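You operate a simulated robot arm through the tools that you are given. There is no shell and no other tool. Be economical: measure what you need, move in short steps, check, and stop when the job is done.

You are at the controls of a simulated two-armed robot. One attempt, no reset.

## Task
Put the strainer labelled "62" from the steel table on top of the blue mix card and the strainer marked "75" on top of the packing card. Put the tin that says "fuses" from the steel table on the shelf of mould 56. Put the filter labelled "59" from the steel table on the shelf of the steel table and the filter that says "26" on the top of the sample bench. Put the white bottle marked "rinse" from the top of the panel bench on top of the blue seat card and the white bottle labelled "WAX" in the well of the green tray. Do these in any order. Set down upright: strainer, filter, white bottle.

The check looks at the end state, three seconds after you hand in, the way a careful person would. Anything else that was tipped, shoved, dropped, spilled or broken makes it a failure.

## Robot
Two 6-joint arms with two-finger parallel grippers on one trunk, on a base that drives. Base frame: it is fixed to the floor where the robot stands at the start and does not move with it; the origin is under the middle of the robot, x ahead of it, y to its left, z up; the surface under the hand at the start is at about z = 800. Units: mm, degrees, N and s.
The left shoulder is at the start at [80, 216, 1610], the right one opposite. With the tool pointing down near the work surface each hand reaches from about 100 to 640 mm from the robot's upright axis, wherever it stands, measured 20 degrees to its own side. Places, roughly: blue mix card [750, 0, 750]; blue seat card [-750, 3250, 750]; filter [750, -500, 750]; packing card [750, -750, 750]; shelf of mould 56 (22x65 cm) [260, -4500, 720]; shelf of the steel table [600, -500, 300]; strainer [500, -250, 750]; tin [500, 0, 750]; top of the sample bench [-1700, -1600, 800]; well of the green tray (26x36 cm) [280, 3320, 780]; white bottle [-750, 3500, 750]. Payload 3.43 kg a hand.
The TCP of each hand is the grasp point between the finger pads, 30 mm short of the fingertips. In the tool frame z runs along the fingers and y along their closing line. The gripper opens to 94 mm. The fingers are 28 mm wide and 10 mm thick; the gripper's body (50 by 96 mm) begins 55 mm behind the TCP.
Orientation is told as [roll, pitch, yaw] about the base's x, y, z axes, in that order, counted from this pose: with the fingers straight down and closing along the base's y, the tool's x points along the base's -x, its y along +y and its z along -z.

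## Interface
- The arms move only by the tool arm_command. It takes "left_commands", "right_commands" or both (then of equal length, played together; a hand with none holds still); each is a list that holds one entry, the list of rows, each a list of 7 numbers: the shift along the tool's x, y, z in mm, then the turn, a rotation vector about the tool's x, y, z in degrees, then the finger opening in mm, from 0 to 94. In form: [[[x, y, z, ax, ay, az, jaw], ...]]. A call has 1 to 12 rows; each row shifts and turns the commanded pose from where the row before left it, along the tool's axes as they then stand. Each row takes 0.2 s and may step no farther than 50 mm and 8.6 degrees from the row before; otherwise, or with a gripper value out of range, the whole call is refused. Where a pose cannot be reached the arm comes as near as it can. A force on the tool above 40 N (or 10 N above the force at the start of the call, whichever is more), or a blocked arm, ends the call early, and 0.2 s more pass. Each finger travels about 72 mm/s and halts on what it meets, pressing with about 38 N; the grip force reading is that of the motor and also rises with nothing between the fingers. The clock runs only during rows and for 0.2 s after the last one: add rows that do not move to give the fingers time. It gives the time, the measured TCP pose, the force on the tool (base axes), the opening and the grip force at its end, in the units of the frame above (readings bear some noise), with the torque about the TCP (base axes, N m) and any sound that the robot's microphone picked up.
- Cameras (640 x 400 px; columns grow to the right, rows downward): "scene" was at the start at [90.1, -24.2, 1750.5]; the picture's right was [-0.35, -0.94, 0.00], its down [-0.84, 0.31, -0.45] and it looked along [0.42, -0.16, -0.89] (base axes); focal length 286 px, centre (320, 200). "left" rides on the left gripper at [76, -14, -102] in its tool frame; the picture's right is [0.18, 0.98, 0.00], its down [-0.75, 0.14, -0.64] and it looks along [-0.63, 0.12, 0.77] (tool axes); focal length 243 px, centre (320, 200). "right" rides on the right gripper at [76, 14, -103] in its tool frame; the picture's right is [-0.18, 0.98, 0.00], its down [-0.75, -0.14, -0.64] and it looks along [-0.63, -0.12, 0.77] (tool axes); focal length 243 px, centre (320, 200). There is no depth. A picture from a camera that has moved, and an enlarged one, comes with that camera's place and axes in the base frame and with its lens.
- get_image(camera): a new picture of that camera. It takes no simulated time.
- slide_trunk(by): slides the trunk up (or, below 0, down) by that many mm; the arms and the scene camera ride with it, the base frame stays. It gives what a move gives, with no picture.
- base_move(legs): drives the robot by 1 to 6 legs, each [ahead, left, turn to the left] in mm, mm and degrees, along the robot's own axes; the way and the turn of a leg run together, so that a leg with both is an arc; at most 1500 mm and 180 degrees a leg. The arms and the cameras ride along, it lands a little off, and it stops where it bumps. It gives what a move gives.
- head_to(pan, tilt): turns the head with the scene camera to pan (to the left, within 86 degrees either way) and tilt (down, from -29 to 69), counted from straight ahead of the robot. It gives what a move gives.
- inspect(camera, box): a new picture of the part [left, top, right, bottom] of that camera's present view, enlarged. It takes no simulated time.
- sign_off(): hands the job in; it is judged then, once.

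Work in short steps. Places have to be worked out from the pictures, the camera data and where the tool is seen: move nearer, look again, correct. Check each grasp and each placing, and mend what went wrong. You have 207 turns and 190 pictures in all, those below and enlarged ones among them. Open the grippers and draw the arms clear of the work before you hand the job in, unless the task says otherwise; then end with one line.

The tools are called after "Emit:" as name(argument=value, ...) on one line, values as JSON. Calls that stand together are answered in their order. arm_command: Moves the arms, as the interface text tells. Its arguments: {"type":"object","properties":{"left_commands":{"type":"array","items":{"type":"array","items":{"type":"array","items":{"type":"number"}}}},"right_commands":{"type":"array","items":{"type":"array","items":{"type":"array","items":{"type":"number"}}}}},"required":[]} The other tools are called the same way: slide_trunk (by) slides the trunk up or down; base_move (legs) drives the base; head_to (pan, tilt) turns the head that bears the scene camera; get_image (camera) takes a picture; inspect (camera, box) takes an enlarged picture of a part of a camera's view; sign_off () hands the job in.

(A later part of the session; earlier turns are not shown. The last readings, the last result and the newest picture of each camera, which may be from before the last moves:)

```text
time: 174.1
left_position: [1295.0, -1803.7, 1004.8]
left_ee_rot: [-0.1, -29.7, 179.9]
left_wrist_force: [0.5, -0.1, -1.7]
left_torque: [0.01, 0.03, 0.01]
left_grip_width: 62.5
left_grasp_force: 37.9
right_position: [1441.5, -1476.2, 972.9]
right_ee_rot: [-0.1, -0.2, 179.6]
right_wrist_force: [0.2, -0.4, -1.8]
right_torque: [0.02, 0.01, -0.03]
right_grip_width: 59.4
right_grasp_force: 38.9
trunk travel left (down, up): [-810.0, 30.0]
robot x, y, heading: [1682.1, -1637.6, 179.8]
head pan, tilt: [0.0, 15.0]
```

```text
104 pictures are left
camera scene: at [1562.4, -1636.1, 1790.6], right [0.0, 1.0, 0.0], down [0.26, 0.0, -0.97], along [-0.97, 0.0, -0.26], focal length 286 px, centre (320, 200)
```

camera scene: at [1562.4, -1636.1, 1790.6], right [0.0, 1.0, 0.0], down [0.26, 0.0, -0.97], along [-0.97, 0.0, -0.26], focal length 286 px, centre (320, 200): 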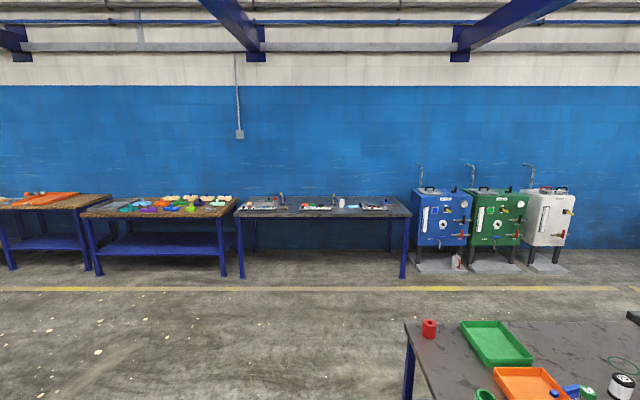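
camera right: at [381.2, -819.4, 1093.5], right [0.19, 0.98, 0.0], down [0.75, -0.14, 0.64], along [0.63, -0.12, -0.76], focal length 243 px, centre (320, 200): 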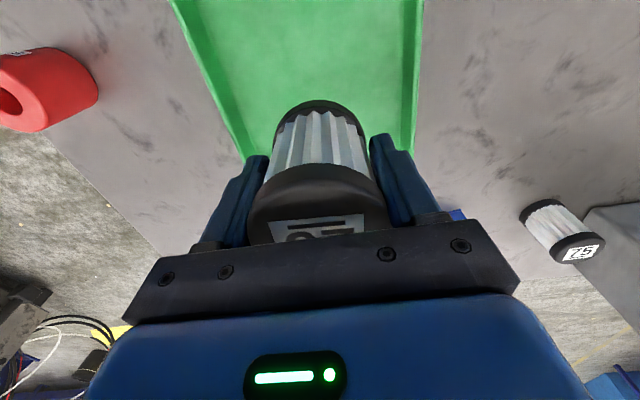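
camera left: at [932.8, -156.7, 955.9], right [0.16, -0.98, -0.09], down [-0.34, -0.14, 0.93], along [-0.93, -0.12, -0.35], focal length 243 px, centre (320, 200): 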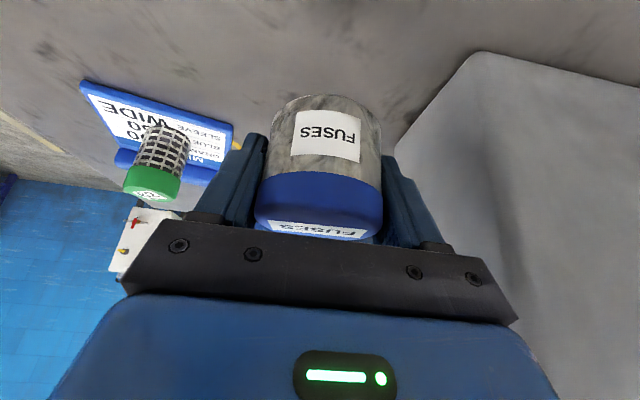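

The sample bench is straight ahead, path clear. I drive up to about 500 mm before it.

Emit:
base_move(legs=[[1400, 0, 0.2], [1180, 0, 0]])

Emit:
head_to(pan=0, tilt=45)

Emit:
get_image(camera="scene")

```text
time: 186.6
left_position: [-1289.0, -1772.4, 1005.7]
left_ee_rot: [-0.1, -29.7, 178.7]
left_wrist_force: [0.8, 0.4, -1.3]
left_torque: [-0.02, 0.03, -0.03]
left_grip_width: 63.0
left_grasp_force: 38.5
right_position: [-1135.2, -1447.8, 974.2]
right_ee_rot: [0.0, -0.2, 178.4]
right_wrist_force: [0.2, 0.0, -2.3]
right_torque: [0.03, 0.01, 0.03]
right_grip_width: 59.6
right_grasp_force: 38.1
trunk travel left (down, up): [-810.0, 30.0]
robot x, y, heading: [-896.2, -1610.8, 178.7]
head pan, tilt: [0.0, 15.0]
```

```text
time: 187.6
left_position: [-1291.0, -1772.1, 1005.5]
left_ee_rot: [0.0, -29.8, 178.7]
left_wrist_force: [0.3, 0.4, -1.6]
left_torque: [0.01, 0.01, -0.02]
left_grip_width: 63.0
left_grasp_force: 37.6
right_position: [-1136.9, -1447.4, 974.5]
right_ee_rot: [0.1, -0.1, 178.4]
right_wrist_force: [-0.6, 0.3, -1.3]
right_torque: [0.0, -0.03, 0.01]
right_grip_width: 59.5
right_grasp_force: 38.3
trunk travel left (down, up): [-810.0, 30.0]
robot x, y, heading: [-897.3, -1611.9, 178.6]
head pan, tilt: [0.0, 45.0]
```

```text
103 pictures are left
camera scene: at [-1007.1, -1610.1, 1743.9], right [0.02, 1.0, 0.0], down [0.71, -0.02, -0.71], along [-0.71, 0.02, -0.71], focal length 286 px, centre (320, 200)
```

scene: 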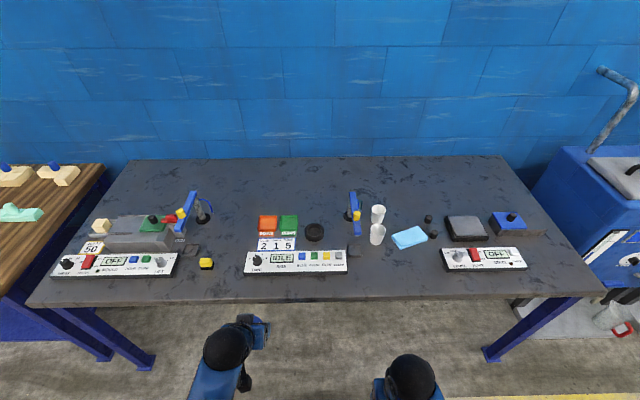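

Free spot on the bench between the panels at about (-1570,-1330). I move forward/right and bring the right hand above it.

Emit:
base_move(legs=[[0, -125, 1.3], [180, 0, 0]])

Emit:
arm_command(right_commands=[[[-45, 0, 0, 0, 0, 0, 25], [-45, 0, 0, 0, 0, 0, 25], [-45, 0, 0, 0, 0, 0, 25], [-45, 0, 0, 0, 0, 0, 25], [-45, 0, 0, 0, 0, 0, 25], [-20, 0, 0, 0, 0, 0, 25], [0, 0, 0, 0, 0, 0, 25]]])

Emit:
get_image(camera="right")

Emit:
get_image(camera="scene")

```text
time: 190.0
left_position: [-1457.4, -1657.6, 1006.7]
left_ee_rot: [0.0, -29.8, -179.7]
left_wrist_force: [0.1, 0.0, -0.7]
left_torque: [-0.02, 0.05, 0.01]
left_grip_width: 62.9
left_grasp_force: 38.1
right_position: [-1315.4, -1330.0, 973.9]
right_ee_rot: [0.1, -0.3, -180.1]
right_wrist_force: [0.9, -1.2, -1.4]
right_torque: [-0.01, 0.03, -0.01]
right_grip_width: 59.5
right_grasp_force: 37.5
trunk travel left (down, up): [-810.0, 30.0]
robot x, y, heading: [-1073.2, -1484.1, -179.7]
head pan, tilt: [0.0, 45.0]
```

```text
time: 191.6
left_position: [-1463.2, -1658.3, 1005.7]
left_ee_rot: [0.0, -29.8, -179.7]
left_wrist_force: [0.1, 0.2, -1.5]
left_torque: [0.02, 0.0, -0.01]
left_grip_width: 62.8
left_grasp_force: 38.2
right_position: [-1563.9, -1329.7, 972.8]
right_ee_rot: [0.2, -0.1, -180.0]
right_wrist_force: [-0.1, -0.1, 0.4]
right_torque: [-0.02, 0.06, 0.02]
right_grip_width: 59.6
right_grasp_force: 37.9
trunk travel left (down, up): [-810.0, 30.0]
robot x, y, heading: [-1076.0, -1482.8, -179.5]
head pan, tilt: [0.0, 45.0]
```

```text
102 pictures are left
camera right: at [-1487.1, -1344.5, 1076.7], right [-0.18, -0.98, 0.0], down [-0.75, 0.14, 0.64], along [-0.63, 0.12, -0.77], focal length 243 px, centre (320, 200)
```

right: 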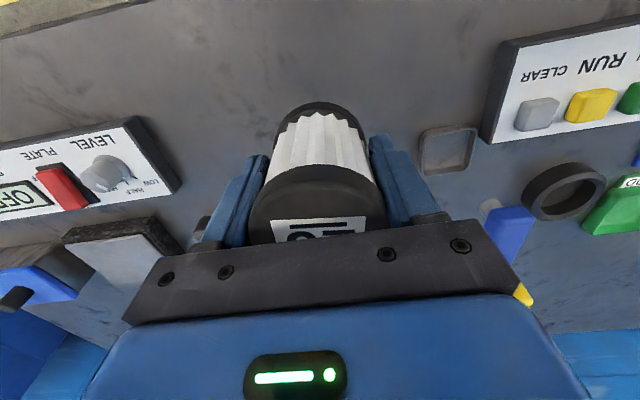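

```text
101 pictures are left
camera scene: at [-1183.8, -1487.7, 1743.9], right [0.0, 1.0, 0.0], down [0.71, 0.0, -0.71], along [-0.71, 0.0, -0.71], focal length 286 px, centre (320, 200)
```

scene: 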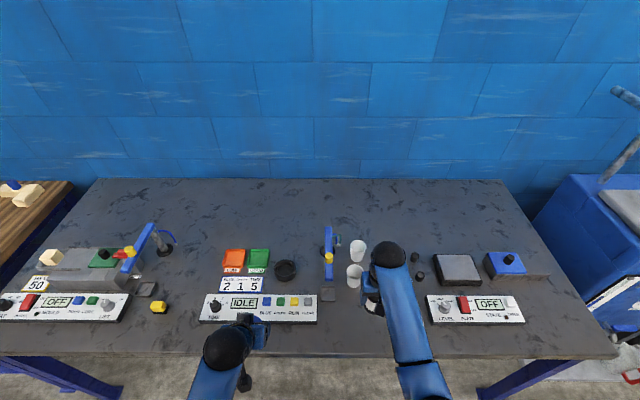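

The spot right below is bare. I lower to just above contact.

Emit:
arm_command(right_commands=[[[0, 0, 40, 0, 0, 0, 25], [0, 0, 40, 0, 0, 0, 25], [0, 0, 30, 0, 0, 0, 25], [0, 0, 8, 0, 0, 0, 25], [0, 0, 3, 0, 0, 0, 25], [0, 0, 0, 0, 0, 0, 25]]])

```text
time: 192.7
left_position: [-1460.2, -1658.0, 1006.9]
left_ee_rot: [0.0, -29.7, -179.7]
left_wrist_force: [0.6, 0.3, -2.0]
left_torque: [0.03, -0.01, -0.02]
left_grip_width: 62.7
left_grasp_force: 37.8
right_position: [-1568.2, -1328.5, 862.7]
right_ee_rot: [0.2, -1.3, 179.9]
right_wrist_force: [12.0, 0.3, 32.5]
right_torque: [0.13, -0.73, -0.04]
right_grip_width: 59.8
right_grasp_force: 38.2
trunk travel left (down, up): [-810.0, 30.0]
robot x, y, heading: [-1075.1, -1486.1, -179.8]
head pan, tilt: [0.0, 45.0]
stopped in row 5 (right hand): the force on the tool passed its limit at 41 N (the readings are from after the stop); the commanded pose is now the measured one
```

Contact at z≈862, a bit earlier than predicted; I look before releasing.

Emit:
get_image(camera="right")

Emit:
inspect(camera="scene", box=[320, 220, 480, 340])

```text
100 pictures are left
camera right: at [-1489.8, -1344.8, 964.2], right [-0.18, -0.98, 0.01], down [-0.74, 0.14, 0.66], along [-0.65, 0.12, -0.75], focal length 243 px, centre (320, 200)
```

right: 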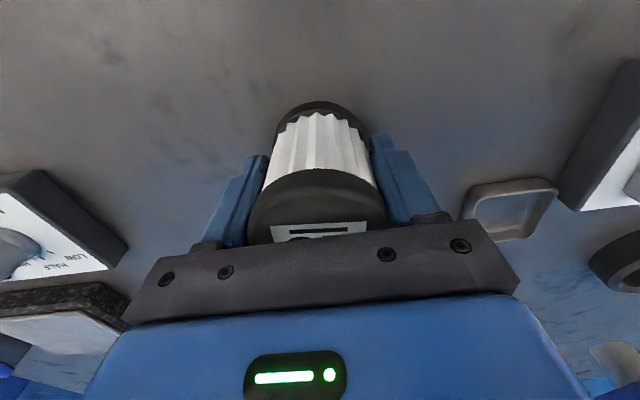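

```text
3.33 times, centred on (400, 280) of scene
camera zoom: at [-1179.2, -1488.2, 1744.4], right [0.0, 1.0, 0.0], down [0.71, 0.0, -0.71], along [-0.71, 0.0, -0.71], focal length 952 px, centre (53, -67)
```

zoom: 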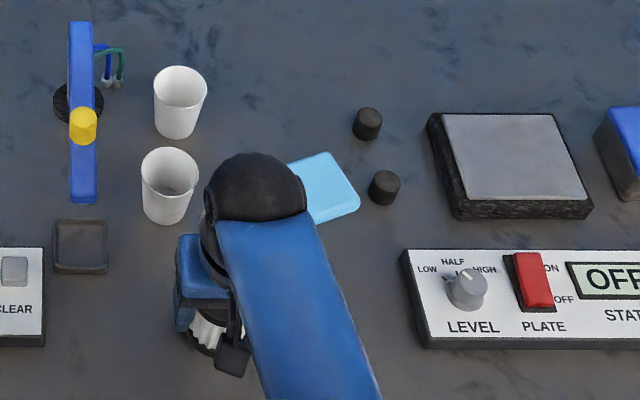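

It stands on bare bench top. I relieve the push (3 mm up, level the tool), touch again lightly, and release.

Emit:
arm_command(right_commands=[[[0, 0, -4, 0, 1.2, 0, 25], [0, 0, 0, 0, 0, 0, 25], [0, 0, 1.5, 0, 0, 0, 25], [0, 0, 1, 0, 0, 0, 25], [0, 0, 0, 0, 0, 0, 25]]])

```text
time: 193.8
left_position: [-1460.0, -1656.9, 1007.2]
left_ee_rot: [0.0, -29.9, -179.6]
left_wrist_force: [-0.3, -0.3, -2.2]
left_torque: [-0.02, 0.01, 0.01]
left_grip_width: 63.2
left_grasp_force: 37.7
right_position: [-1569.2, -1329.9, 863.9]
right_ee_rot: [0.0, -0.2, 180.0]
right_wrist_force: [-0.7, 2.3, 25.2]
right_torque: [0.16, 0.77, -0.1]
right_grip_width: 59.1
right_grasp_force: 38.5
trunk travel left (down, up): [-810.0, 30.0]
robot x, y, heading: [-1073.1, -1485.2, -179.6]
head pan, tilt: [0.0, 45.0]
```

Level and in contact (25 N). I open and rise.

Emit:
arm_command(right_commands=[[[0, 0, -1, 0, 0, 0, 60], [0, 0, 0, 0, 0, 0, 80], [0, 0, 0, 0, 0, 0, 94], [0, 0, -20, 0, 0, 0, 94], [0, 0, -40, 0, 0, 0, 94], [0, 0, -40, 0, 0, 0, 94], [0, 0, 0, 0, 0, 0, 94]]])

Emit:
get_image(camera="right")

```text
time: 195.4
left_position: [-1463.4, -1656.3, 1006.6]
left_ee_rot: [-0.1, -29.6, -179.7]
left_wrist_force: [0.5, 0.1, -2.7]
left_torque: [-0.01, -0.02, 0.0]
left_grip_width: 63.0
left_grasp_force: 37.3
right_position: [-1567.7, -1328.2, 962.3]
right_ee_rot: [0.2, 0.2, 179.9]
right_wrist_force: [0.3, 0.1, 0.0]
right_torque: [0.04, -0.03, -0.03]
right_grip_width: 94.1
right_grasp_force: 0.0
trunk travel left (down, up): [-810.0, 30.0]
robot x, y, heading: [-1074.9, -1490.2, -180.0]
head pan, tilt: [0.0, 45.0]
```

```text
98 pictures are left
camera right: at [-1492.7, -1344.0, 1065.9], right [-0.18, -0.98, 0.0], down [-0.76, 0.14, 0.64], along [-0.63, 0.12, -0.77], focal length 243 px, centre (320, 200)
```

right: 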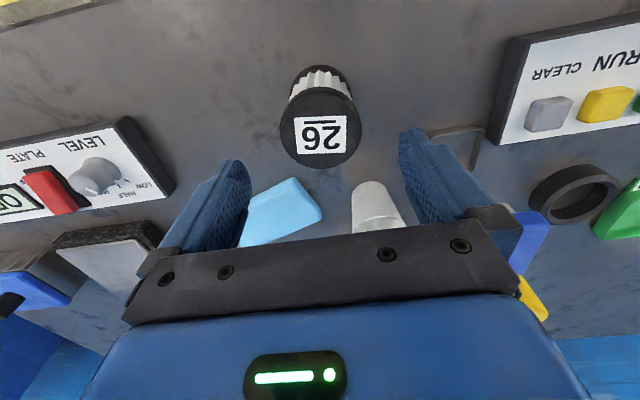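

Filter 26 is placed. I back away, turn to face -y, and look toward the moulds.

Emit:
base_move(legs=[[-450, 0, 0], [0, 0, 90]])

Emit:
head_to(pan=15, tilt=10)

Emit:
get_image(camera="scene")

```text
time: 201.9
left_position: [-463.2, -1873.4, 1006.2]
left_ee_rot: [0.0, -29.6, -90.2]
left_wrist_force: [0.5, -0.3, -0.8]
left_torque: [-0.01, 0.01, 0.03]
left_grip_width: 62.7
left_grasp_force: 38.3
right_position: [-792.8, -1975.8, 963.1]
right_ee_rot: [0.1, 0.1, -90.6]
right_wrist_force: [0.5, -0.5, -0.1]
right_torque: [-0.02, -0.04, -0.01]
right_grip_width: 94.1
right_grasp_force: 0.1
trunk travel left (down, up): [-810.0, 30.0]
robot x, y, heading: [-633.0, -1481.1, -90.3]
head pan, tilt: [0.0, 45.0]
```

```text
time: 202.9
left_position: [-463.5, -1873.1, 1004.6]
left_ee_rot: [0.0, -29.5, -90.3]
left_wrist_force: [0.1, 1.0, -0.8]
left_torque: [-0.03, -0.02, -0.01]
left_grip_width: 63.0
left_grasp_force: 38.5
right_position: [-793.3, -1976.3, 963.0]
right_ee_rot: [0.2, 0.0, -90.6]
right_wrist_force: [0.1, -1.0, 0.0]
right_torque: [-0.02, 0.0, 0.01]
right_grip_width: 93.9
right_grasp_force: 0.0
trunk travel left (down, up): [-810.0, 30.0]
robot x, y, heading: [-632.3, -1481.7, -90.2]
head pan, tilt: [15.0, 10.0]
```

```text
97 pictures are left
camera scene: at [-607.0, -1606.0, 1798.7], right [-0.97, -0.25, 0.0], down [-0.04, 0.17, -0.98], along [0.25, -0.95, -0.17], focal length 286 px, centre (320, 200)
```

scene: 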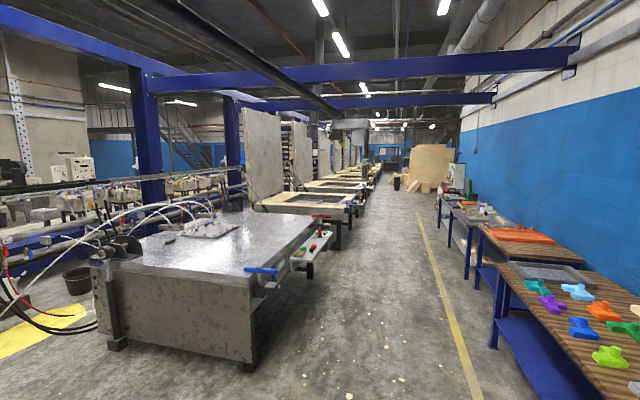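

The mould's side shelf appears around pixel (309,248). I enlarge it.

Emit:
inspect(camera="scene", box=[240, 200, 370, 300])

```text
4.00 times, centred on (305, 250) of scene
camera zoom: at [-607.0, -1606.0, 1798.7], right [-0.97, -0.25, 0.0], down [-0.04, 0.17, -0.98], along [0.25, -0.95, -0.17], focal length 1143 px, centre (380, 0)
```

zoom: 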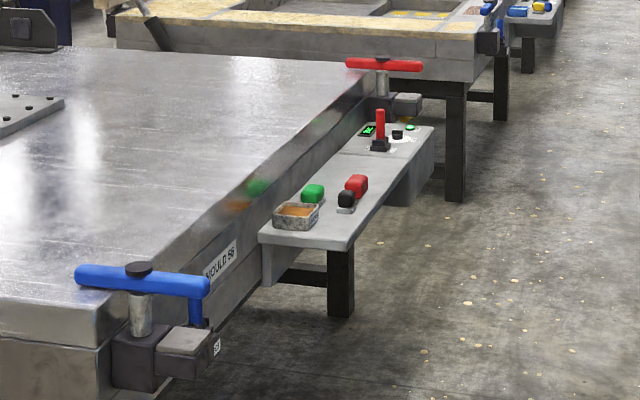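

"MOULD 56" is readable and its shelf faces the aisle. I drive down the aisle and turn to face it.

Emit:
base_move(legs=[[1500, 0, 0], [1450, 0, 0], [0, 0, 90]])

Emit:
head_to(pan=0, tilt=40)

Emit:
get_image(camera="scene")

```text
time: 221.2
left_position: [-232.9, -4284.5, 1005.6]
left_ee_rot: [0.1, -29.6, 1.0]
left_wrist_force: [0.4, 0.4, -1.3]
left_torque: [-0.01, 0.01, 0.0]
left_grip_width: 62.9
left_grasp_force: 37.8
right_position: [-121.4, -4612.1, 962.7]
right_ee_rot: [0.1, 0.1, 0.8]
right_wrist_force: [-0.2, -0.4, 0.3]
right_torque: [0.0, 0.0, 0.01]
right_grip_width: 93.9
right_grasp_force: 0.0
trunk travel left (down, up): [-810.0, 30.0]
robot x, y, heading: [-619.0, -4462.2, 0.9]
head pan, tilt: [15.0, 10.0]
```

```text
time: 222.1
left_position: [-232.0, -4286.0, 1004.5]
left_ee_rot: [-0.1, -29.7, 1.0]
left_wrist_force: [-0.6, -0.2, -2.1]
left_torque: [-0.03, -0.01, -0.04]
left_grip_width: 62.9
left_grasp_force: 37.7
right_position: [-122.0, -4612.6, 962.9]
right_ee_rot: [0.1, 0.1, 0.7]
right_wrist_force: [-0.5, 0.2, -0.5]
right_torque: [-0.01, -0.01, 0.02]
right_grip_width: 94.1
right_grasp_force: 0.0
trunk travel left (down, up): [-810.0, 30.0]
robot x, y, heading: [-614.7, -4461.3, 0.9]
head pan, tilt: [0.0, 40.0]
```

```text
95 pictures are left
camera scene: at [-501.3, -4462.7, 1751.2], right [0.02, -1.0, 0.0], down [-0.64, -0.01, -0.77], along [0.77, 0.01, -0.64], focal length 286 px, centre (320, 200)
```

scene: 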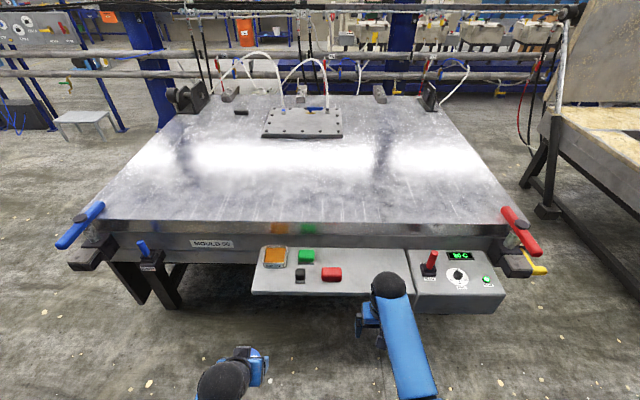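

I enlarge the shelf.

Emit:
inspect(camera="scene", box=[230, 225, 520, 325])

Emit:
get_image(camera="right")

```text
2.21 times, centred on (375, 275) of scene
camera zoom: at [-501.3, -4462.7, 1751.2], right [0.02, -1.0, 0.0], down [-0.64, -0.01, -0.77], along [0.77, 0.01, -0.64], focal length 630 px, centre (199, 34)
```

zoom: 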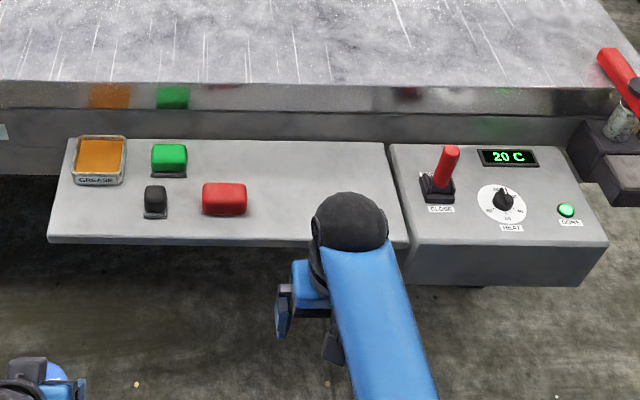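

```text
93 pictures are left
camera right: at [-198.1, -4600.2, 1065.8], right [0.17, 0.99, 0.0], down [0.76, -0.13, 0.64], along [0.63, -0.11, -0.77], focal length 243 px, centre (320, 200)
```

right: 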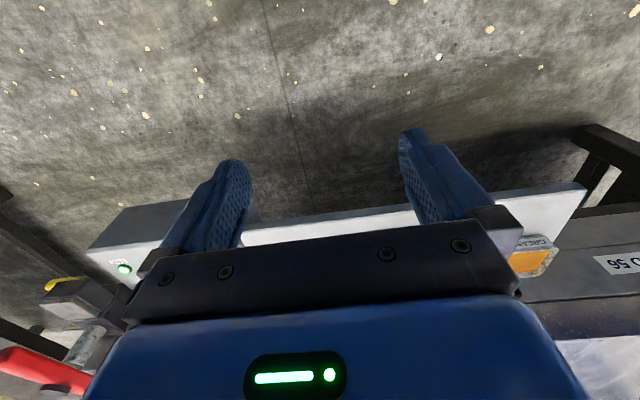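

Free area on the shelf centres at about (255,-4690). I retract the right hand, shift right and forward, and lower the trunk.

Emit:
arm_command(right_commands=[[[45, 0, 0, 0, 0, 0, 60], [45, 0, 0, 0, 0, 0, 60], [45, 0, 0, 0, 0, 0, 60], [45, 0, 0, 0, 0, 0, 60], [45, 0, 0, 0, 0, 0, 60], [0, 0, 0, 0, 0, 0, 60]]])

Emit:
base_move(legs=[[0, -404, -0.9], [340, 0, 0]])

Emit:
slide_trunk(by=-170)

Emit:
get_image(camera="left")

Emit:
get_image(camera="scene")

```text
time: 223.5
left_position: [-233.1, -4284.8, 1007.0]
left_ee_rot: [0.1, -29.6, 0.9]
left_wrist_force: [0.4, 0.1, -1.8]
left_torque: [-0.01, 0.02, -0.01]
left_grip_width: 62.7
left_grasp_force: 38.1
right_position: [-348.6, -4614.7, 962.2]
right_ee_rot: [0.2, 0.1, 0.7]
right_wrist_force: [-0.1, 0.5, 0.3]
right_torque: [0.01, -0.02, -0.01]
right_grip_width: 60.0
right_grasp_force: 0.0
trunk travel left (down, up): [-810.0, 30.0]
robot x, y, heading: [-617.6, -4465.2, 1.2]
head pan, tilt: [0.0, 40.0]
```

```text
time: 227.9
left_position: [115.3, -4700.7, 1005.8]
left_ee_rot: [0.1, -29.7, -0.5]
left_wrist_force: [0.3, 0.4, -1.1]
left_torque: [-0.01, -0.05, -0.02]
left_grip_width: 62.7
left_grasp_force: 38.1
right_position: [-8.6, -5028.9, 962.5]
right_ee_rot: [0.1, 0.0, -0.8]
right_wrist_force: [-0.3, -0.3, 0.4]
right_torque: [0.01, -0.02, 0.0]
right_grip_width: 60.1
right_grasp_force: 0.1
trunk travel left (down, up): [-810.0, 30.0]
robot x, y, heading: [-275.6, -4865.9, -0.2]
head pan, tilt: [0.0, 40.0]
```

```text
time: 229.8
left_position: [116.1, -4701.4, 836.0]
left_ee_rot: [0.1, -29.7, -0.5]
left_wrist_force: [-0.3, 0.2, -1.0]
left_torque: [-0.02, -0.01, 0.03]
left_grip_width: 62.8
left_grasp_force: 37.8
right_position: [-6.0, -5029.7, 793.2]
right_ee_rot: [0.1, 0.1, -0.8]
right_wrist_force: [0.5, -0.4, 0.4]
right_torque: [-0.01, -0.02, -0.05]
right_grip_width: 60.2
right_grasp_force: 0.0
trunk travel left (down, up): [-640.0, 200.0]
robot x, y, heading: [-272.6, -4868.5, -0.4]
head pan, tilt: [0.0, 40.0]
```

```text
92 pictures are left
camera left: at [0.4, -4714.9, 886.3], right [-0.15, 0.98, -0.09], down [0.34, 0.14, 0.93], along [0.93, 0.11, -0.35], focal length 243 px, centre (320, 200)
```

left: 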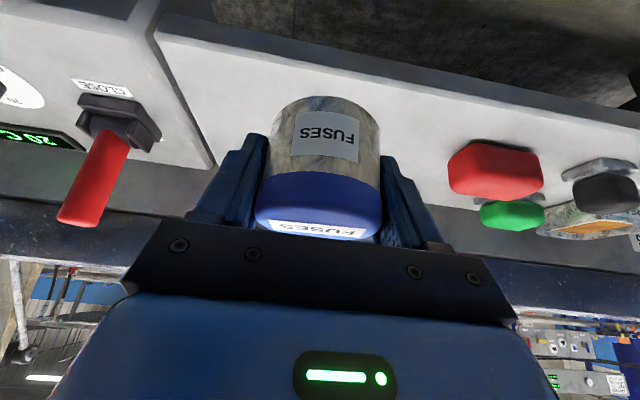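

```text
91 pictures are left
camera scene: at [-156.7, -4871.7, 1581.2], right [-0.01, -1.0, 0.0], down [-0.64, 0.01, -0.77], along [0.77, -0.01, -0.64], focal length 286 px, centre (320, 200)
```

scene: 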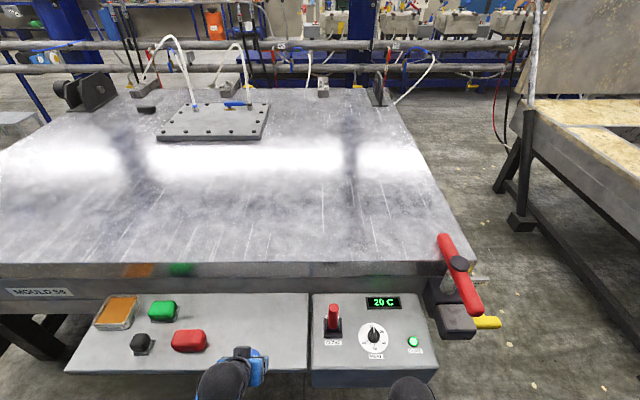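

I move the tin over the middle of the free area, ~40 mm above the shelf.

Emit:
arm_command(left_commands=[[[-29, 1.5, 16.5, 0, 0, 0, 25], [-29, 1.5, 16.5, 0, 0, 0, 25], [-29, 1.5, 16.5, 0, 0, 0, 25], [-29, 1.5, 16.5, 0, 0, 0, 25], [7.5, 0, 13, 0, 0, 0, 25], [10, 0, 17.4, 0, 0, 0, 25], [0, 0, 0, 0, 0, 0, 25]]])

Emit:
get_image(camera="left")

```text
time: 231.4
left_position: [250.7, -4696.5, 800.5]
left_ee_rot: [0.1, -29.6, -0.5]
left_wrist_force: [-1.4, 0.1, -0.3]
left_torque: [0.0, 0.0, -0.01]
left_grip_width: 62.9
left_grasp_force: 38.3
right_position: [-6.6, -5029.3, 793.1]
right_ee_rot: [0.1, 0.2, -0.8]
right_wrist_force: [0.1, -0.8, -0.1]
right_torque: [-0.01, 0.01, 0.01]
right_grip_width: 59.9
right_grasp_force: 0.1
trunk travel left (down, up): [-640.0, 200.0]
robot x, y, heading: [-272.5, -4867.4, -0.4]
head pan, tilt: [0.0, 40.0]
```

```text
90 pictures are left
camera left: at [133.4, -4710.1, 851.9], right [-0.15, 0.98, -0.09], down [0.34, 0.14, 0.93], along [0.93, 0.11, -0.36], focal length 243 px, centre (320, 200)
```

left: 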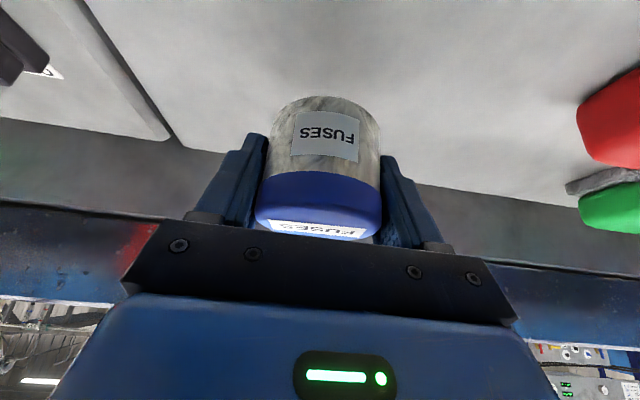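

Good. I lower: 30 mm, then small steps to contact.

Emit:
arm_command(left_commands=[[[7.4, 0, 13, 0, 0, 0, 25], [5, 0, 8.7, 0, 0, 0, 25], [2.5, 0, 4.3, 0, 0, 0, 25], [2.5, 0, 4.3, 0, 0, 0, 25], [2, 0, 3.5, 0, 0, 0, 25], [2, 0, 3.5, 0, 0, 0, 25], [0, 0, 0, 0, 0, 0, 25]]])

```text
time: 233.0
left_position: [250.8, -4696.2, 757.6]
left_ee_rot: [0.0, -29.5, -0.5]
left_wrist_force: [0.1, -0.1, -2.2]
left_torque: [0.0, 0.02, 0.02]
left_grip_width: 63.0
left_grasp_force: 37.3
right_position: [-6.7, -5028.4, 792.3]
right_ee_rot: [0.1, 0.1, -0.8]
right_wrist_force: [0.5, -0.1, -0.9]
right_torque: [0.03, 0.0, -0.01]
right_grip_width: 60.2
right_grasp_force: 0.1
trunk travel left (down, up): [-640.0, 200.0]
robot x, y, heading: [-270.5, -4865.9, -0.6]
head pan, tilt: [0.0, 40.0]
```

No contact yet; continue in 2–3 mm steps.

Emit:
arm_command(left_commands=[[[1.5, 0, 2.6, 0, 0, 0, 25], [1.5, 0, 2.6, 0, 0, 0, 25], [1, 0, 1.7, 0, 0, 0, 25], [1, 0, 1.7, 0, 0, 0, 25], [0, 0, 0, 0, 0, 0, 25]]])

```text
time: 234.2
left_position: [251.6, -4696.3, 753.0]
left_ee_rot: [0.1, -30.4, -0.6]
left_wrist_force: [-0.5, 2.1, 36.4]
left_torque: [-0.07, 0.26, -0.05]
left_grip_width: 62.9
left_grasp_force: 38.0
right_position: [-9.8, -5029.3, 793.1]
right_ee_rot: [0.0, -0.1, -0.9]
right_wrist_force: [0.1, -0.2, 0.3]
right_torque: [-0.04, 0.02, 0.04]
right_grip_width: 60.0
right_grasp_force: 0.1
trunk travel left (down, up): [-640.0, 200.0]
robot x, y, heading: [-271.6, -4870.0, -0.6]
head pan, tilt: [0.0, 40.0]
```

Contact (36 N). Ease off, open, and withdraw along the finger axis.

Emit:
arm_command(left_commands=[[[-1.5, 0, -2.6, 0, 0, 0, 25], [0, 0, 0, 0, 0, 0, 70], [0, 0, 0, 0, 0, 0, 90], [0, 0, 0, 0, 0, 0, 90], [0, 0, -20, 0, 0, 0, 90], [0, 0, -35, 0, 0, 0, 90], [0, 0, -35, 0, 0, 0, 90], [0, 0, 0, 0, 0, 0, 90]]])

Emit:
get_image(camera="left")

```text
time: 236.0
left_position: [206.3, -4695.8, 830.7]
left_ee_rot: [0.1, -29.5, -0.6]
left_wrist_force: [0.9, -0.2, -0.2]
left_torque: [0.0, 0.01, 0.02]
left_grip_width: 89.9
left_grasp_force: 0.0
right_position: [-6.6, -5028.9, 792.0]
right_ee_rot: [0.0, 0.2, -0.8]
right_wrist_force: [0.0, 0.4, 0.1]
right_torque: [0.0, 0.01, 0.0]
right_grip_width: 60.0
right_grasp_force: 0.1
trunk travel left (down, up): [-640.0, 200.0]
robot x, y, heading: [-272.9, -4868.9, -0.4]
head pan, tilt: [0.0, 40.0]
```

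```text
89 pictures are left
camera left: at [89.2, -4709.8, 881.3], right [-0.15, 0.98, -0.09], down [0.34, 0.14, 0.93], along [0.93, 0.11, -0.36], focal length 243 px, centre (320, 200)
```

left: 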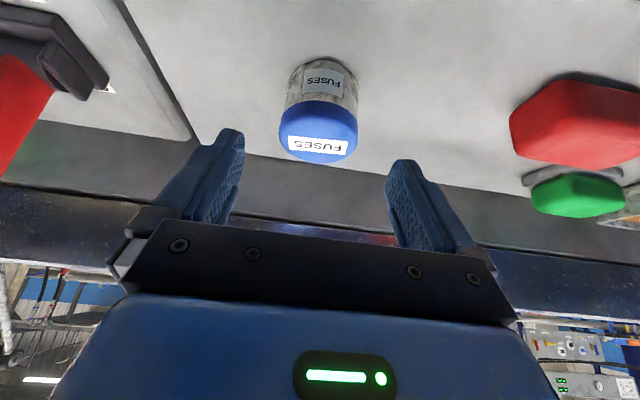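

The fuses tin stands on mould 56's shelf. I back away, raise the trunk, level the left hand and drive up the aisle toward the panel bench.

Emit:
base_move(legs=[[-380, 0, 0.4]])

Emit:
slide_trunk(by=200)

Emit:
arm_command(left_commands=[[[20, 0, -10, 0, 7.4, 0, 90], [20, 0, 0, 0, 7.4, 0, 90], [20, 0, 0, 0, 7.4, 0, 90], [20, 0, 0, 0, 7.4, 0, 90], [0, 0, 0, 0, 0, 0, 90]]])

Emit:
base_move(legs=[[0, 0, 90], [1500, 0, 0], [1500, 0, 0], [1500, 0, 0], [1500, 0, 0]])

Emit:
head_to(pan=0, tilt=15)

Emit:
get_image(camera="scene")

```text
time: 238.4
left_position: [-172.5, -4687.5, 828.8]
left_ee_rot: [0.0, -29.7, 0.2]
left_wrist_force: [-0.4, -1.0, -0.1]
left_torque: [-0.01, 0.02, 0.0]
left_grip_width: 90.2
left_grasp_force: 0.1
right_position: [-381.1, -5023.8, 792.4]
right_ee_rot: [0.1, 0.3, 0.1]
right_wrist_force: [0.3, 0.4, -0.9]
right_torque: [0.0, 0.02, 0.01]
right_grip_width: 59.8
right_grasp_force: 0.1
trunk travel left (down, up): [-640.0, 200.0]
robot x, y, heading: [-649.6, -4868.6, 0.3]
head pan, tilt: [0.0, 40.0]
```

```text
time: 240.6
left_position: [-173.2, -4688.7, 1031.0]
left_ee_rot: [-0.1, -29.7, 0.3]
left_wrist_force: [-0.1, -0.5, -0.9]
left_torque: [0.0, -0.05, -0.02]
left_grip_width: 90.1
left_grasp_force: 0.0
right_position: [-380.5, -5024.7, 991.7]
right_ee_rot: [0.1, 0.0, 0.0]
right_wrist_force: [0.4, -0.5, -0.3]
right_torque: [-0.02, -0.02, -0.02]
right_grip_width: 60.1
right_grasp_force: 0.0
trunk travel left (down, up): [-840.0, 0.0]
robot x, y, heading: [-653.0, -4867.0, 0.1]
head pan, tilt: [0.0, 40.0]
```

```text
time: 241.8
left_position: [-253.5, -4690.4, 1013.6]
left_ee_rot: [0.0, 0.0, 0.3]
left_wrist_force: [0.4, -1.2, -0.3]
left_torque: [-0.01, 0.0, 0.0]
left_grip_width: 89.8
left_grasp_force: 0.0
right_position: [-381.1, -5024.9, 991.3]
right_ee_rot: [0.0, 0.1, -0.1]
right_wrist_force: [-0.1, 0.1, -0.5]
right_torque: [0.03, 0.01, -0.02]
right_grip_width: 60.1
right_grasp_force: 0.0
trunk travel left (down, up): [-840.0, 0.0]
robot x, y, heading: [-653.2, -4868.2, 0.1]
head pan, tilt: [0.0, 40.0]
```

```text
time: 274.2
left_position: [-905.2, 1568.7, 1014.8]
left_ee_rot: [-0.1, 0.0, 89.7]
left_wrist_force: [0.2, -0.1, -1.2]
left_torque: [-0.01, -0.02, 0.0]
left_grip_width: 90.0
left_grasp_force: 0.0
right_position: [-571.6, 1437.2, 993.1]
right_ee_rot: [0.1, 0.1, 89.4]
right_wrist_force: [-0.3, 0.6, 0.6]
right_torque: [-0.01, -0.04, -0.01]
right_grip_width: 60.1
right_grasp_force: 0.0
trunk travel left (down, up): [-840.0, 0.0]
robot x, y, heading: [-729.4, 1170.5, 89.8]
head pan, tilt: [0.0, 40.0]
```

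```text
time: 275.1
left_position: [-904.2, 1569.4, 1014.0]
left_ee_rot: [0.0, -0.1, 89.8]
left_wrist_force: [0.9, -0.2, -0.5]
left_torque: [0.02, 0.02, -0.02]
left_grip_width: 90.2
left_grasp_force: 0.0
right_position: [-571.6, 1438.1, 991.1]
right_ee_rot: [0.2, 0.1, 89.4]
right_wrist_force: [1.0, -0.1, -0.3]
right_torque: [0.0, -0.01, 0.0]
right_grip_width: 60.2
right_grasp_force: 0.0
trunk travel left (down, up): [-840.0, 0.0]
robot x, y, heading: [-732.9, 1168.7, 89.8]
head pan, tilt: [0.0, 15.0]
```

```text
88 pictures are left
camera scene: at [-728.9, 1292.4, 1820.6], right [1.0, -0.01, 0.0], down [0.0, -0.26, -0.97], along [0.01, 0.97, -0.26], focal length 286 px, centre (320, 200)
```

scene: 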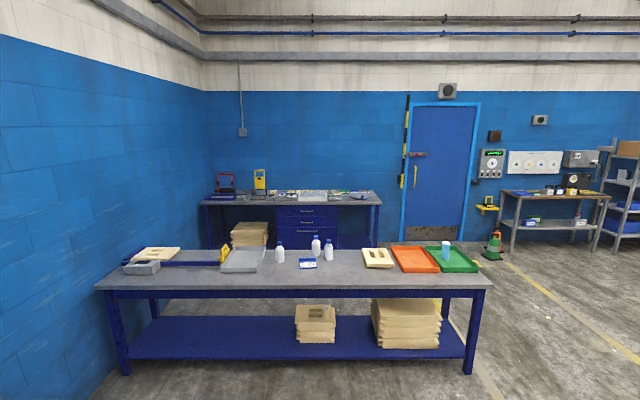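

The panel bench with three bottles, a blue card and a green tray is ahead. I enlarge it.

Emit:
inspect(camera="scene", box=[200, 220, 500, 300])

Emit:
inspect(camera="scene", box=[265, 230, 345, 280])

```text
2.13 times, centred on (350, 260) of scene
camera zoom: at [-728.9, 1292.4, 1820.6], right [1.0, -0.01, 0.0], down [0.0, -0.26, -0.97], along [0.01, 0.97, -0.26], focal length 610 px, centre (256, 72)
```

zoom: 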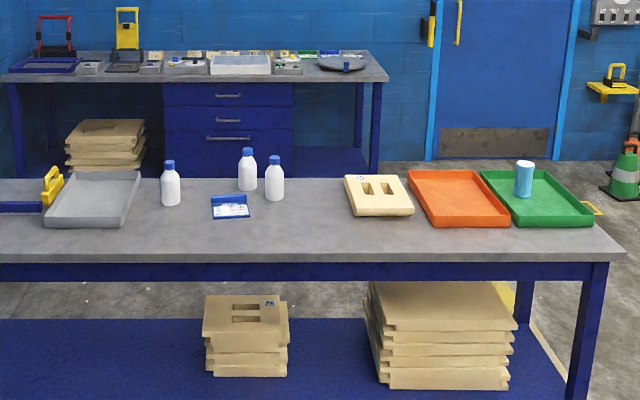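

```text
8.00 times, centred on (305, 255) of scene
camera zoom: at [-728.9, 1292.4, 1820.6], right [1.0, -0.01, 0.0], down [0.0, -0.26, -0.97], along [0.01, 0.97, -0.26], focal length 2286 px, centre (440, -240)
```

zoom: 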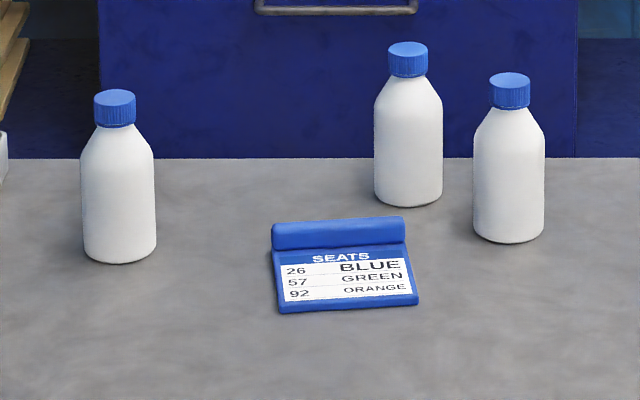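

No labels are visible on this side; I drive closer.

Emit:
base_move(legs=[[1260, 0, 0]])

Emit:
head_to(pan=0, tilt=50)

Emit:
get_image(camera="scene")

Emit:
get_image(camera="left")

Emit:
get_image(camera="right")

```text
time: 281.6
left_position: [-904.8, 2843.1, 1015.1]
left_ee_rot: [0.0, -0.1, 90.2]
left_wrist_force: [-0.6, 0.3, 0.3]
left_torque: [0.03, -0.02, 0.0]
left_grip_width: 90.1
left_grasp_force: 0.1
right_position: [-572.2, 2714.2, 991.3]
right_ee_rot: [0.1, 0.0, 89.8]
right_wrist_force: [0.5, 0.3, 0.6]
right_torque: [0.02, 0.01, -0.04]
right_grip_width: 60.1
right_grasp_force: 0.2
trunk travel left (down, up): [-840.0, 0.0]
robot x, y, heading: [-728.8, 2449.0, 90.1]
head pan, tilt: [0.0, 15.0]
```

```text
time: 282.6
left_position: [-906.3, 2844.5, 1013.7]
left_ee_rot: [0.0, 0.1, 90.2]
left_wrist_force: [0.4, 1.0, -0.8]
left_torque: [0.0, 0.01, 0.01]
left_grip_width: 89.9
left_grasp_force: 0.0
right_position: [-571.4, 2715.1, 993.4]
right_ee_rot: [0.1, 0.0, 89.7]
right_wrist_force: [0.6, 0.0, -0.8]
right_torque: [-0.02, 0.0, 0.0]
right_grip_width: 60.0
right_grasp_force: 0.0
trunk travel left (down, up): [-840.0, 0.0]
robot x, y, heading: [-729.8, 2445.2, 90.2]
head pan, tilt: [0.0, 50.0]
```

```text
85 pictures are left
camera scene: at [-727.9, 2551.8, 1767.0], right [1.0, 0.0, 0.0], down [0.0, -0.77, -0.64], along [0.0, 0.64, -0.77], focal length 286 px, centre (320, 200)
```

scene: 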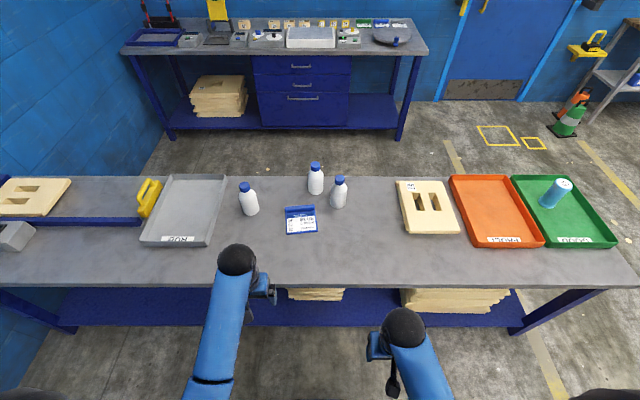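

```text
84 pictures are left
camera left: at [-890.9, 2767.5, 1115.9], right [-0.98, -0.19, 0.0], down [-0.14, 0.75, 0.64], along [-0.12, 0.63, -0.77], focal length 243 px, centre (320, 200)
```

left: 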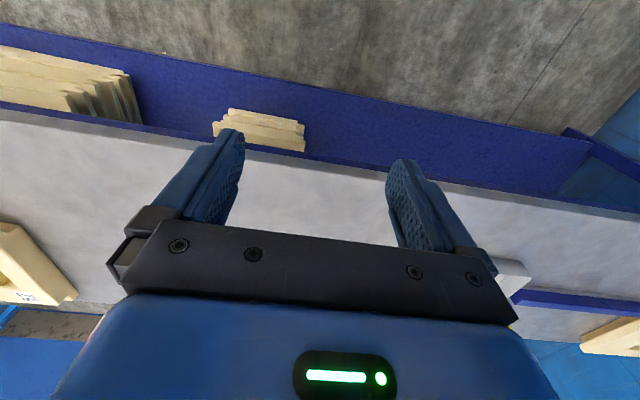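

```text
83 pictures are left
camera right: at [-586.4, 2638.0, 1095.5], right [-0.98, 0.19, 0.0], down [0.14, 0.75, 0.64], along [0.12, 0.63, -0.77], focal length 243 px, centre (320, 200)
```

right: 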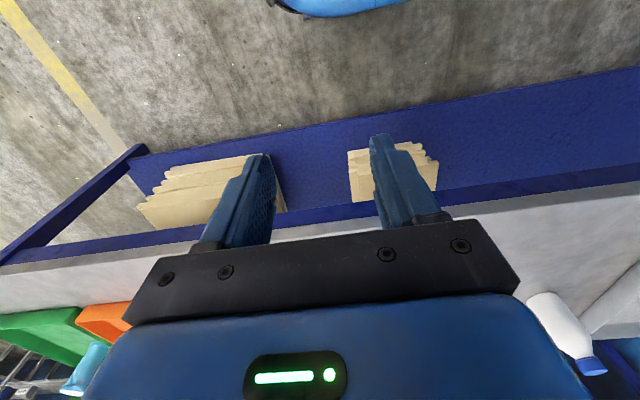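

I enlarge the bottles.

Emit:
inspect(camera="scene", box=[225, 150, 365, 240])

```text
4.44 times, centred on (295, 195) of scene
camera zoom: at [-727.9, 2551.8, 1767.0], right [1.0, 0.0, 0.0], down [0.0, -0.77, -0.64], along [0.0, 0.64, -0.77], focal length 1270 px, centre (431, 222)
```

zoom: 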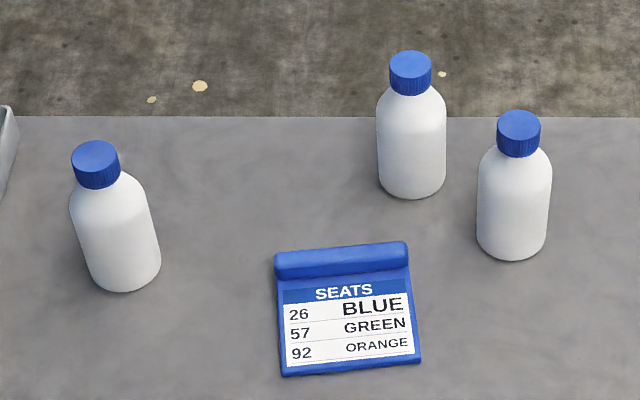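

Labels must be on the far side. The back edge of the bench is open (gap > 1 m), so I drive around its right end and face it from behind.

Emit:
base_move(legs=[[0, -1530, 0], [1000, 0, 0], [560, 0, 0], [0, 0, 180]])

Emit:
head_to(pan=-40, tilt=30)

Emit:
get_image(camera="scene")

```text
refused: -1530 is not a number from -1500 to 1500
```

```text
time: 283.6
left_position: [-905.9, 2843.9, 1013.8]
left_ee_rot: [-0.1, 0.0, 90.2]
left_wrist_force: [0.5, -0.4, 1.0]
left_torque: [-0.02, 0.03, -0.02]
left_grip_width: 90.1
left_grasp_force: 0.1
right_position: [-571.3, 2714.7, 991.9]
right_ee_rot: [0.1, 0.0, 89.8]
right_wrist_force: [0.3, 0.4, -0.6]
right_torque: [-0.04, 0.02, 0.03]
right_grip_width: 59.9
right_grasp_force: 0.0
trunk travel left (down, up): [-840.0, 0.0]
robot x, y, heading: [-728.7, 2448.5, 90.3]
head pan, tilt: [-40.0, 30.0]
```

```text
81 pictures are left
camera scene: at [-669.7, 2544.0, 1796.4], right [0.77, -0.64, 0.0], down [-0.32, -0.38, -0.87], along [0.55, 0.66, -0.5], focal length 286 px, centre (320, 200)
```

scene: 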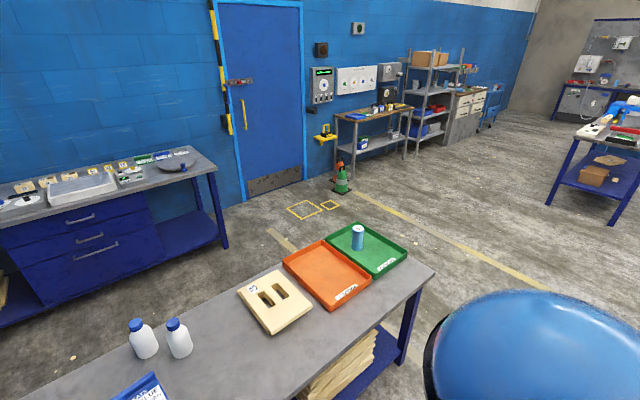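

Path is clear on the right. Same route with legal leg lengths.

Emit:
base_move(legs=[[0, -800, -0.3], [0, -730, 0], [1000, 0, 0], [560, 0, 0], [0, 0, 180]])

Emit:
get_image(camera="scene")

```text
time: 306.4
left_position: [967.8, 3615.1, 1014.2]
left_ee_rot: [0.1, 0.0, -92.0]
left_wrist_force: [-0.8, 0.3, -0.2]
left_torque: [0.0, -0.02, -0.02]
left_grip_width: 90.0
left_grasp_force: 0.1
right_position: [638.9, 3754.1, 992.4]
right_ee_rot: [0.0, 0.1, -92.2]
right_wrist_force: [1.0, -0.9, -0.7]
right_torque: [-0.02, -0.01, 0.03]
right_grip_width: 59.8
right_grasp_force: 0.0
trunk travel left (down, up): [-840.0, 0.0]
robot x, y, heading: [805.4, 4017.1, -92.0]
head pan, tilt: [-40.0, 30.0]
```

```text
80 pictures are left
camera scene: at [744.6, 3917.8, 1796.5], right [-0.74, 0.67, 0.0], down [0.33, 0.37, -0.87], along [-0.58, -0.64, -0.5], focal length 286 px, centre (320, 200)
```

scene: 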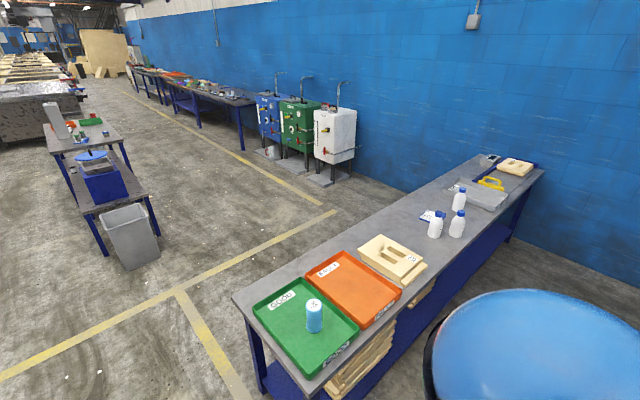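

Good. I strafe along the back side to the bottles and look.

Emit:
base_move(legs=[[0, -740, 2], [0, -740, 0]])

Emit:
head_to(pan=0, tilt=50)

Emit:
get_image(camera="scene")

Emit:
inspect(camera="scene", box=[270, 190, 440, 290])

```text
time: 314.1
left_position: [-489.2, 3631.0, 1015.0]
left_ee_rot: [0.0, -0.1, -89.9]
left_wrist_force: [-0.3, 0.1, 0.4]
left_torque: [0.0, 0.03, -0.01]
left_grip_width: 90.1
left_grasp_force: 0.0
right_position: [-822.6, 3761.5, 993.1]
right_ee_rot: [0.0, 0.2, -90.2]
right_wrist_force: [1.0, -0.9, -0.4]
right_torque: [-0.02, 0.05, 0.02]
right_grip_width: 60.0
right_grasp_force: 0.0
trunk travel left (down, up): [-840.0, 0.0]
robot x, y, heading: [-666.9, 4028.9, -89.8]
head pan, tilt: [-40.0, 30.0]
```

```text
time: 315.1
left_position: [-490.6, 3631.0, 1013.9]
left_ee_rot: [-0.1, 0.0, -89.8]
left_wrist_force: [0.3, 0.7, -0.6]
left_torque: [0.0, 0.01, 0.0]
left_grip_width: 90.1
left_grasp_force: 0.0
right_position: [-823.3, 3759.8, 992.6]
right_ee_rot: [0.1, 0.1, -90.1]
right_wrist_force: [0.0, 0.4, 0.1]
right_torque: [-0.01, 0.02, -0.01]
right_grip_width: 60.0
right_grasp_force: 0.1
trunk travel left (down, up): [-840.0, 0.0]
robot x, y, heading: [-667.4, 4025.7, -89.8]
head pan, tilt: [0.0, 50.0]
```

```text
79 pictures are left
camera scene: at [-665.2, 3919.1, 1767.0], right [-1.0, 0.0, 0.0], down [0.0, 0.77, -0.64], along [0.0, -0.64, -0.77], focal length 286 px, centre (320, 200)
```

scene: 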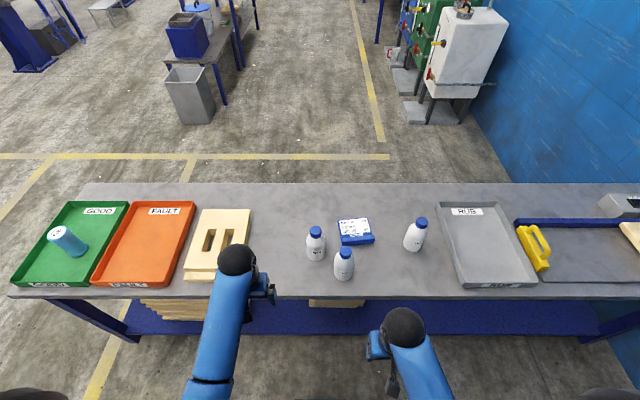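

```text
3.76 times, centred on (355, 240) of scene
camera zoom: at [-665.2, 3919.1, 1767.0], right [-1.0, 0.0, 0.0], down [0.0, 0.77, -0.64], along [0.0, -0.64, -0.77], focal length 1076 px, centre (188, 49)
```

zoom: 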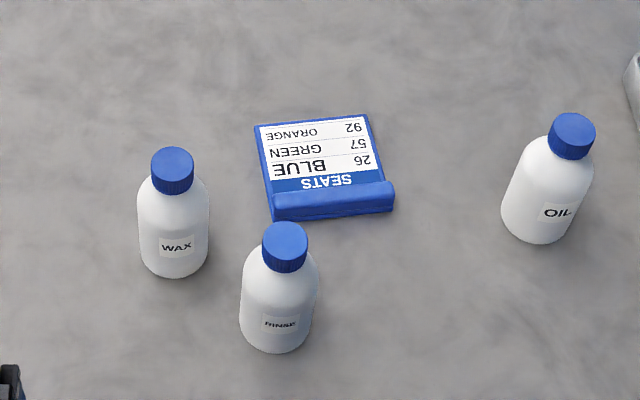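

Labels read: WAX at ≈(-647,3365), RINSE at ≈(-751,3448), OIL is the decoy; bench top ≈784, bottle top ≈957. I move closer and take RINSE by the cap with the right hand; first approach from above.

Emit:
base_move(legs=[[165, 0, 0]])

Emit:
arm_command(right_commands=[[[0, 0, -25, 0, 0, 0, 90], [-25, 18, -5, 0, 0, 0, 90], [-25, 18, 0, 0, 0, 0, 90], [-20, 18, 0, 0, 0, 0, 90], [-20, 18, 0, 0, 0, 0, 90], [0, 0, 0, 0, 0, 0, 90]]])

Emit:
get_image(camera="right")

Emit:
get_image(camera="scene")

```text
time: 316.6
left_position: [-490.0, 3470.7, 1015.6]
left_ee_rot: [0.0, -0.1, -89.9]
left_wrist_force: [0.9, 1.2, 0.1]
left_torque: [-0.04, 0.06, 0.01]
left_grip_width: 90.2
left_grasp_force: 0.0
right_position: [-823.4, 3599.9, 992.7]
right_ee_rot: [0.1, 0.0, -90.2]
right_wrist_force: [-0.4, -0.1, -1.1]
right_torque: [-0.04, 0.0, -0.01]
right_grip_width: 60.0
right_grasp_force: 0.2
trunk travel left (down, up): [-840.0, 0.0]
robot x, y, heading: [-665.1, 3866.3, -89.8]
head pan, tilt: [0.0, 50.0]
```

```text
time: 317.9
left_position: [-489.4, 3469.3, 1014.5]
left_ee_rot: [0.0, 0.0, -89.9]
left_wrist_force: [0.8, 0.3, 0.2]
left_torque: [-0.01, 0.04, 0.04]
left_grip_width: 90.1
left_grasp_force: 0.1
right_position: [-751.4, 3506.6, 1023.5]
right_ee_rot: [-0.1, 0.3, -90.1]
right_wrist_force: [0.3, -0.8, 0.3]
right_torque: [-0.02, -0.01, 0.0]
right_grip_width: 90.0
right_grasp_force: 0.0
trunk travel left (down, up): [-840.0, 0.0]
robot x, y, heading: [-663.3, 3866.3, -89.8]
head pan, tilt: [0.0, 50.0]
```

```text
77 pictures are left
camera right: at [-736.8, 3581.9, 1126.1], right [0.98, -0.19, 0.0], down [-0.14, -0.76, 0.64], along [-0.12, -0.63, -0.77], focal length 243 px, centre (320, 200)
```

right: 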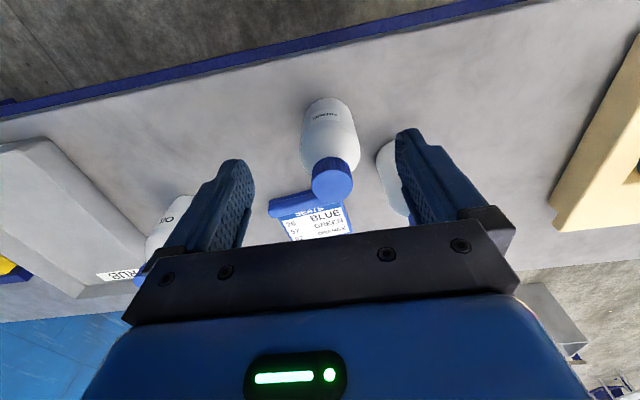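

```text
76 pictures are left
camera scene: at [-664.6, 3756.4, 1767.0], right [-1.0, 0.0, 0.0], down [0.0, 0.77, -0.64], along [0.0, -0.64, -0.77], focal length 286 px, centre (320, 200)
```

scene: 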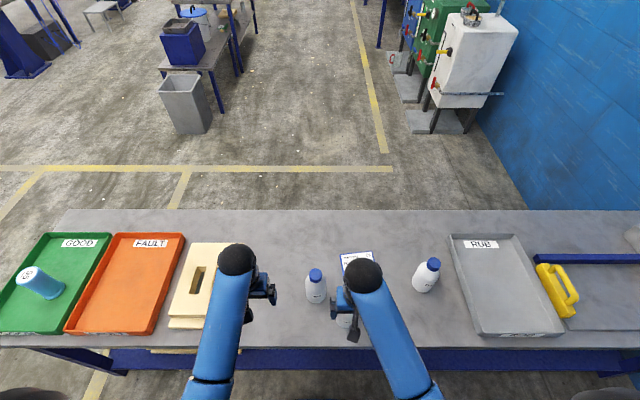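

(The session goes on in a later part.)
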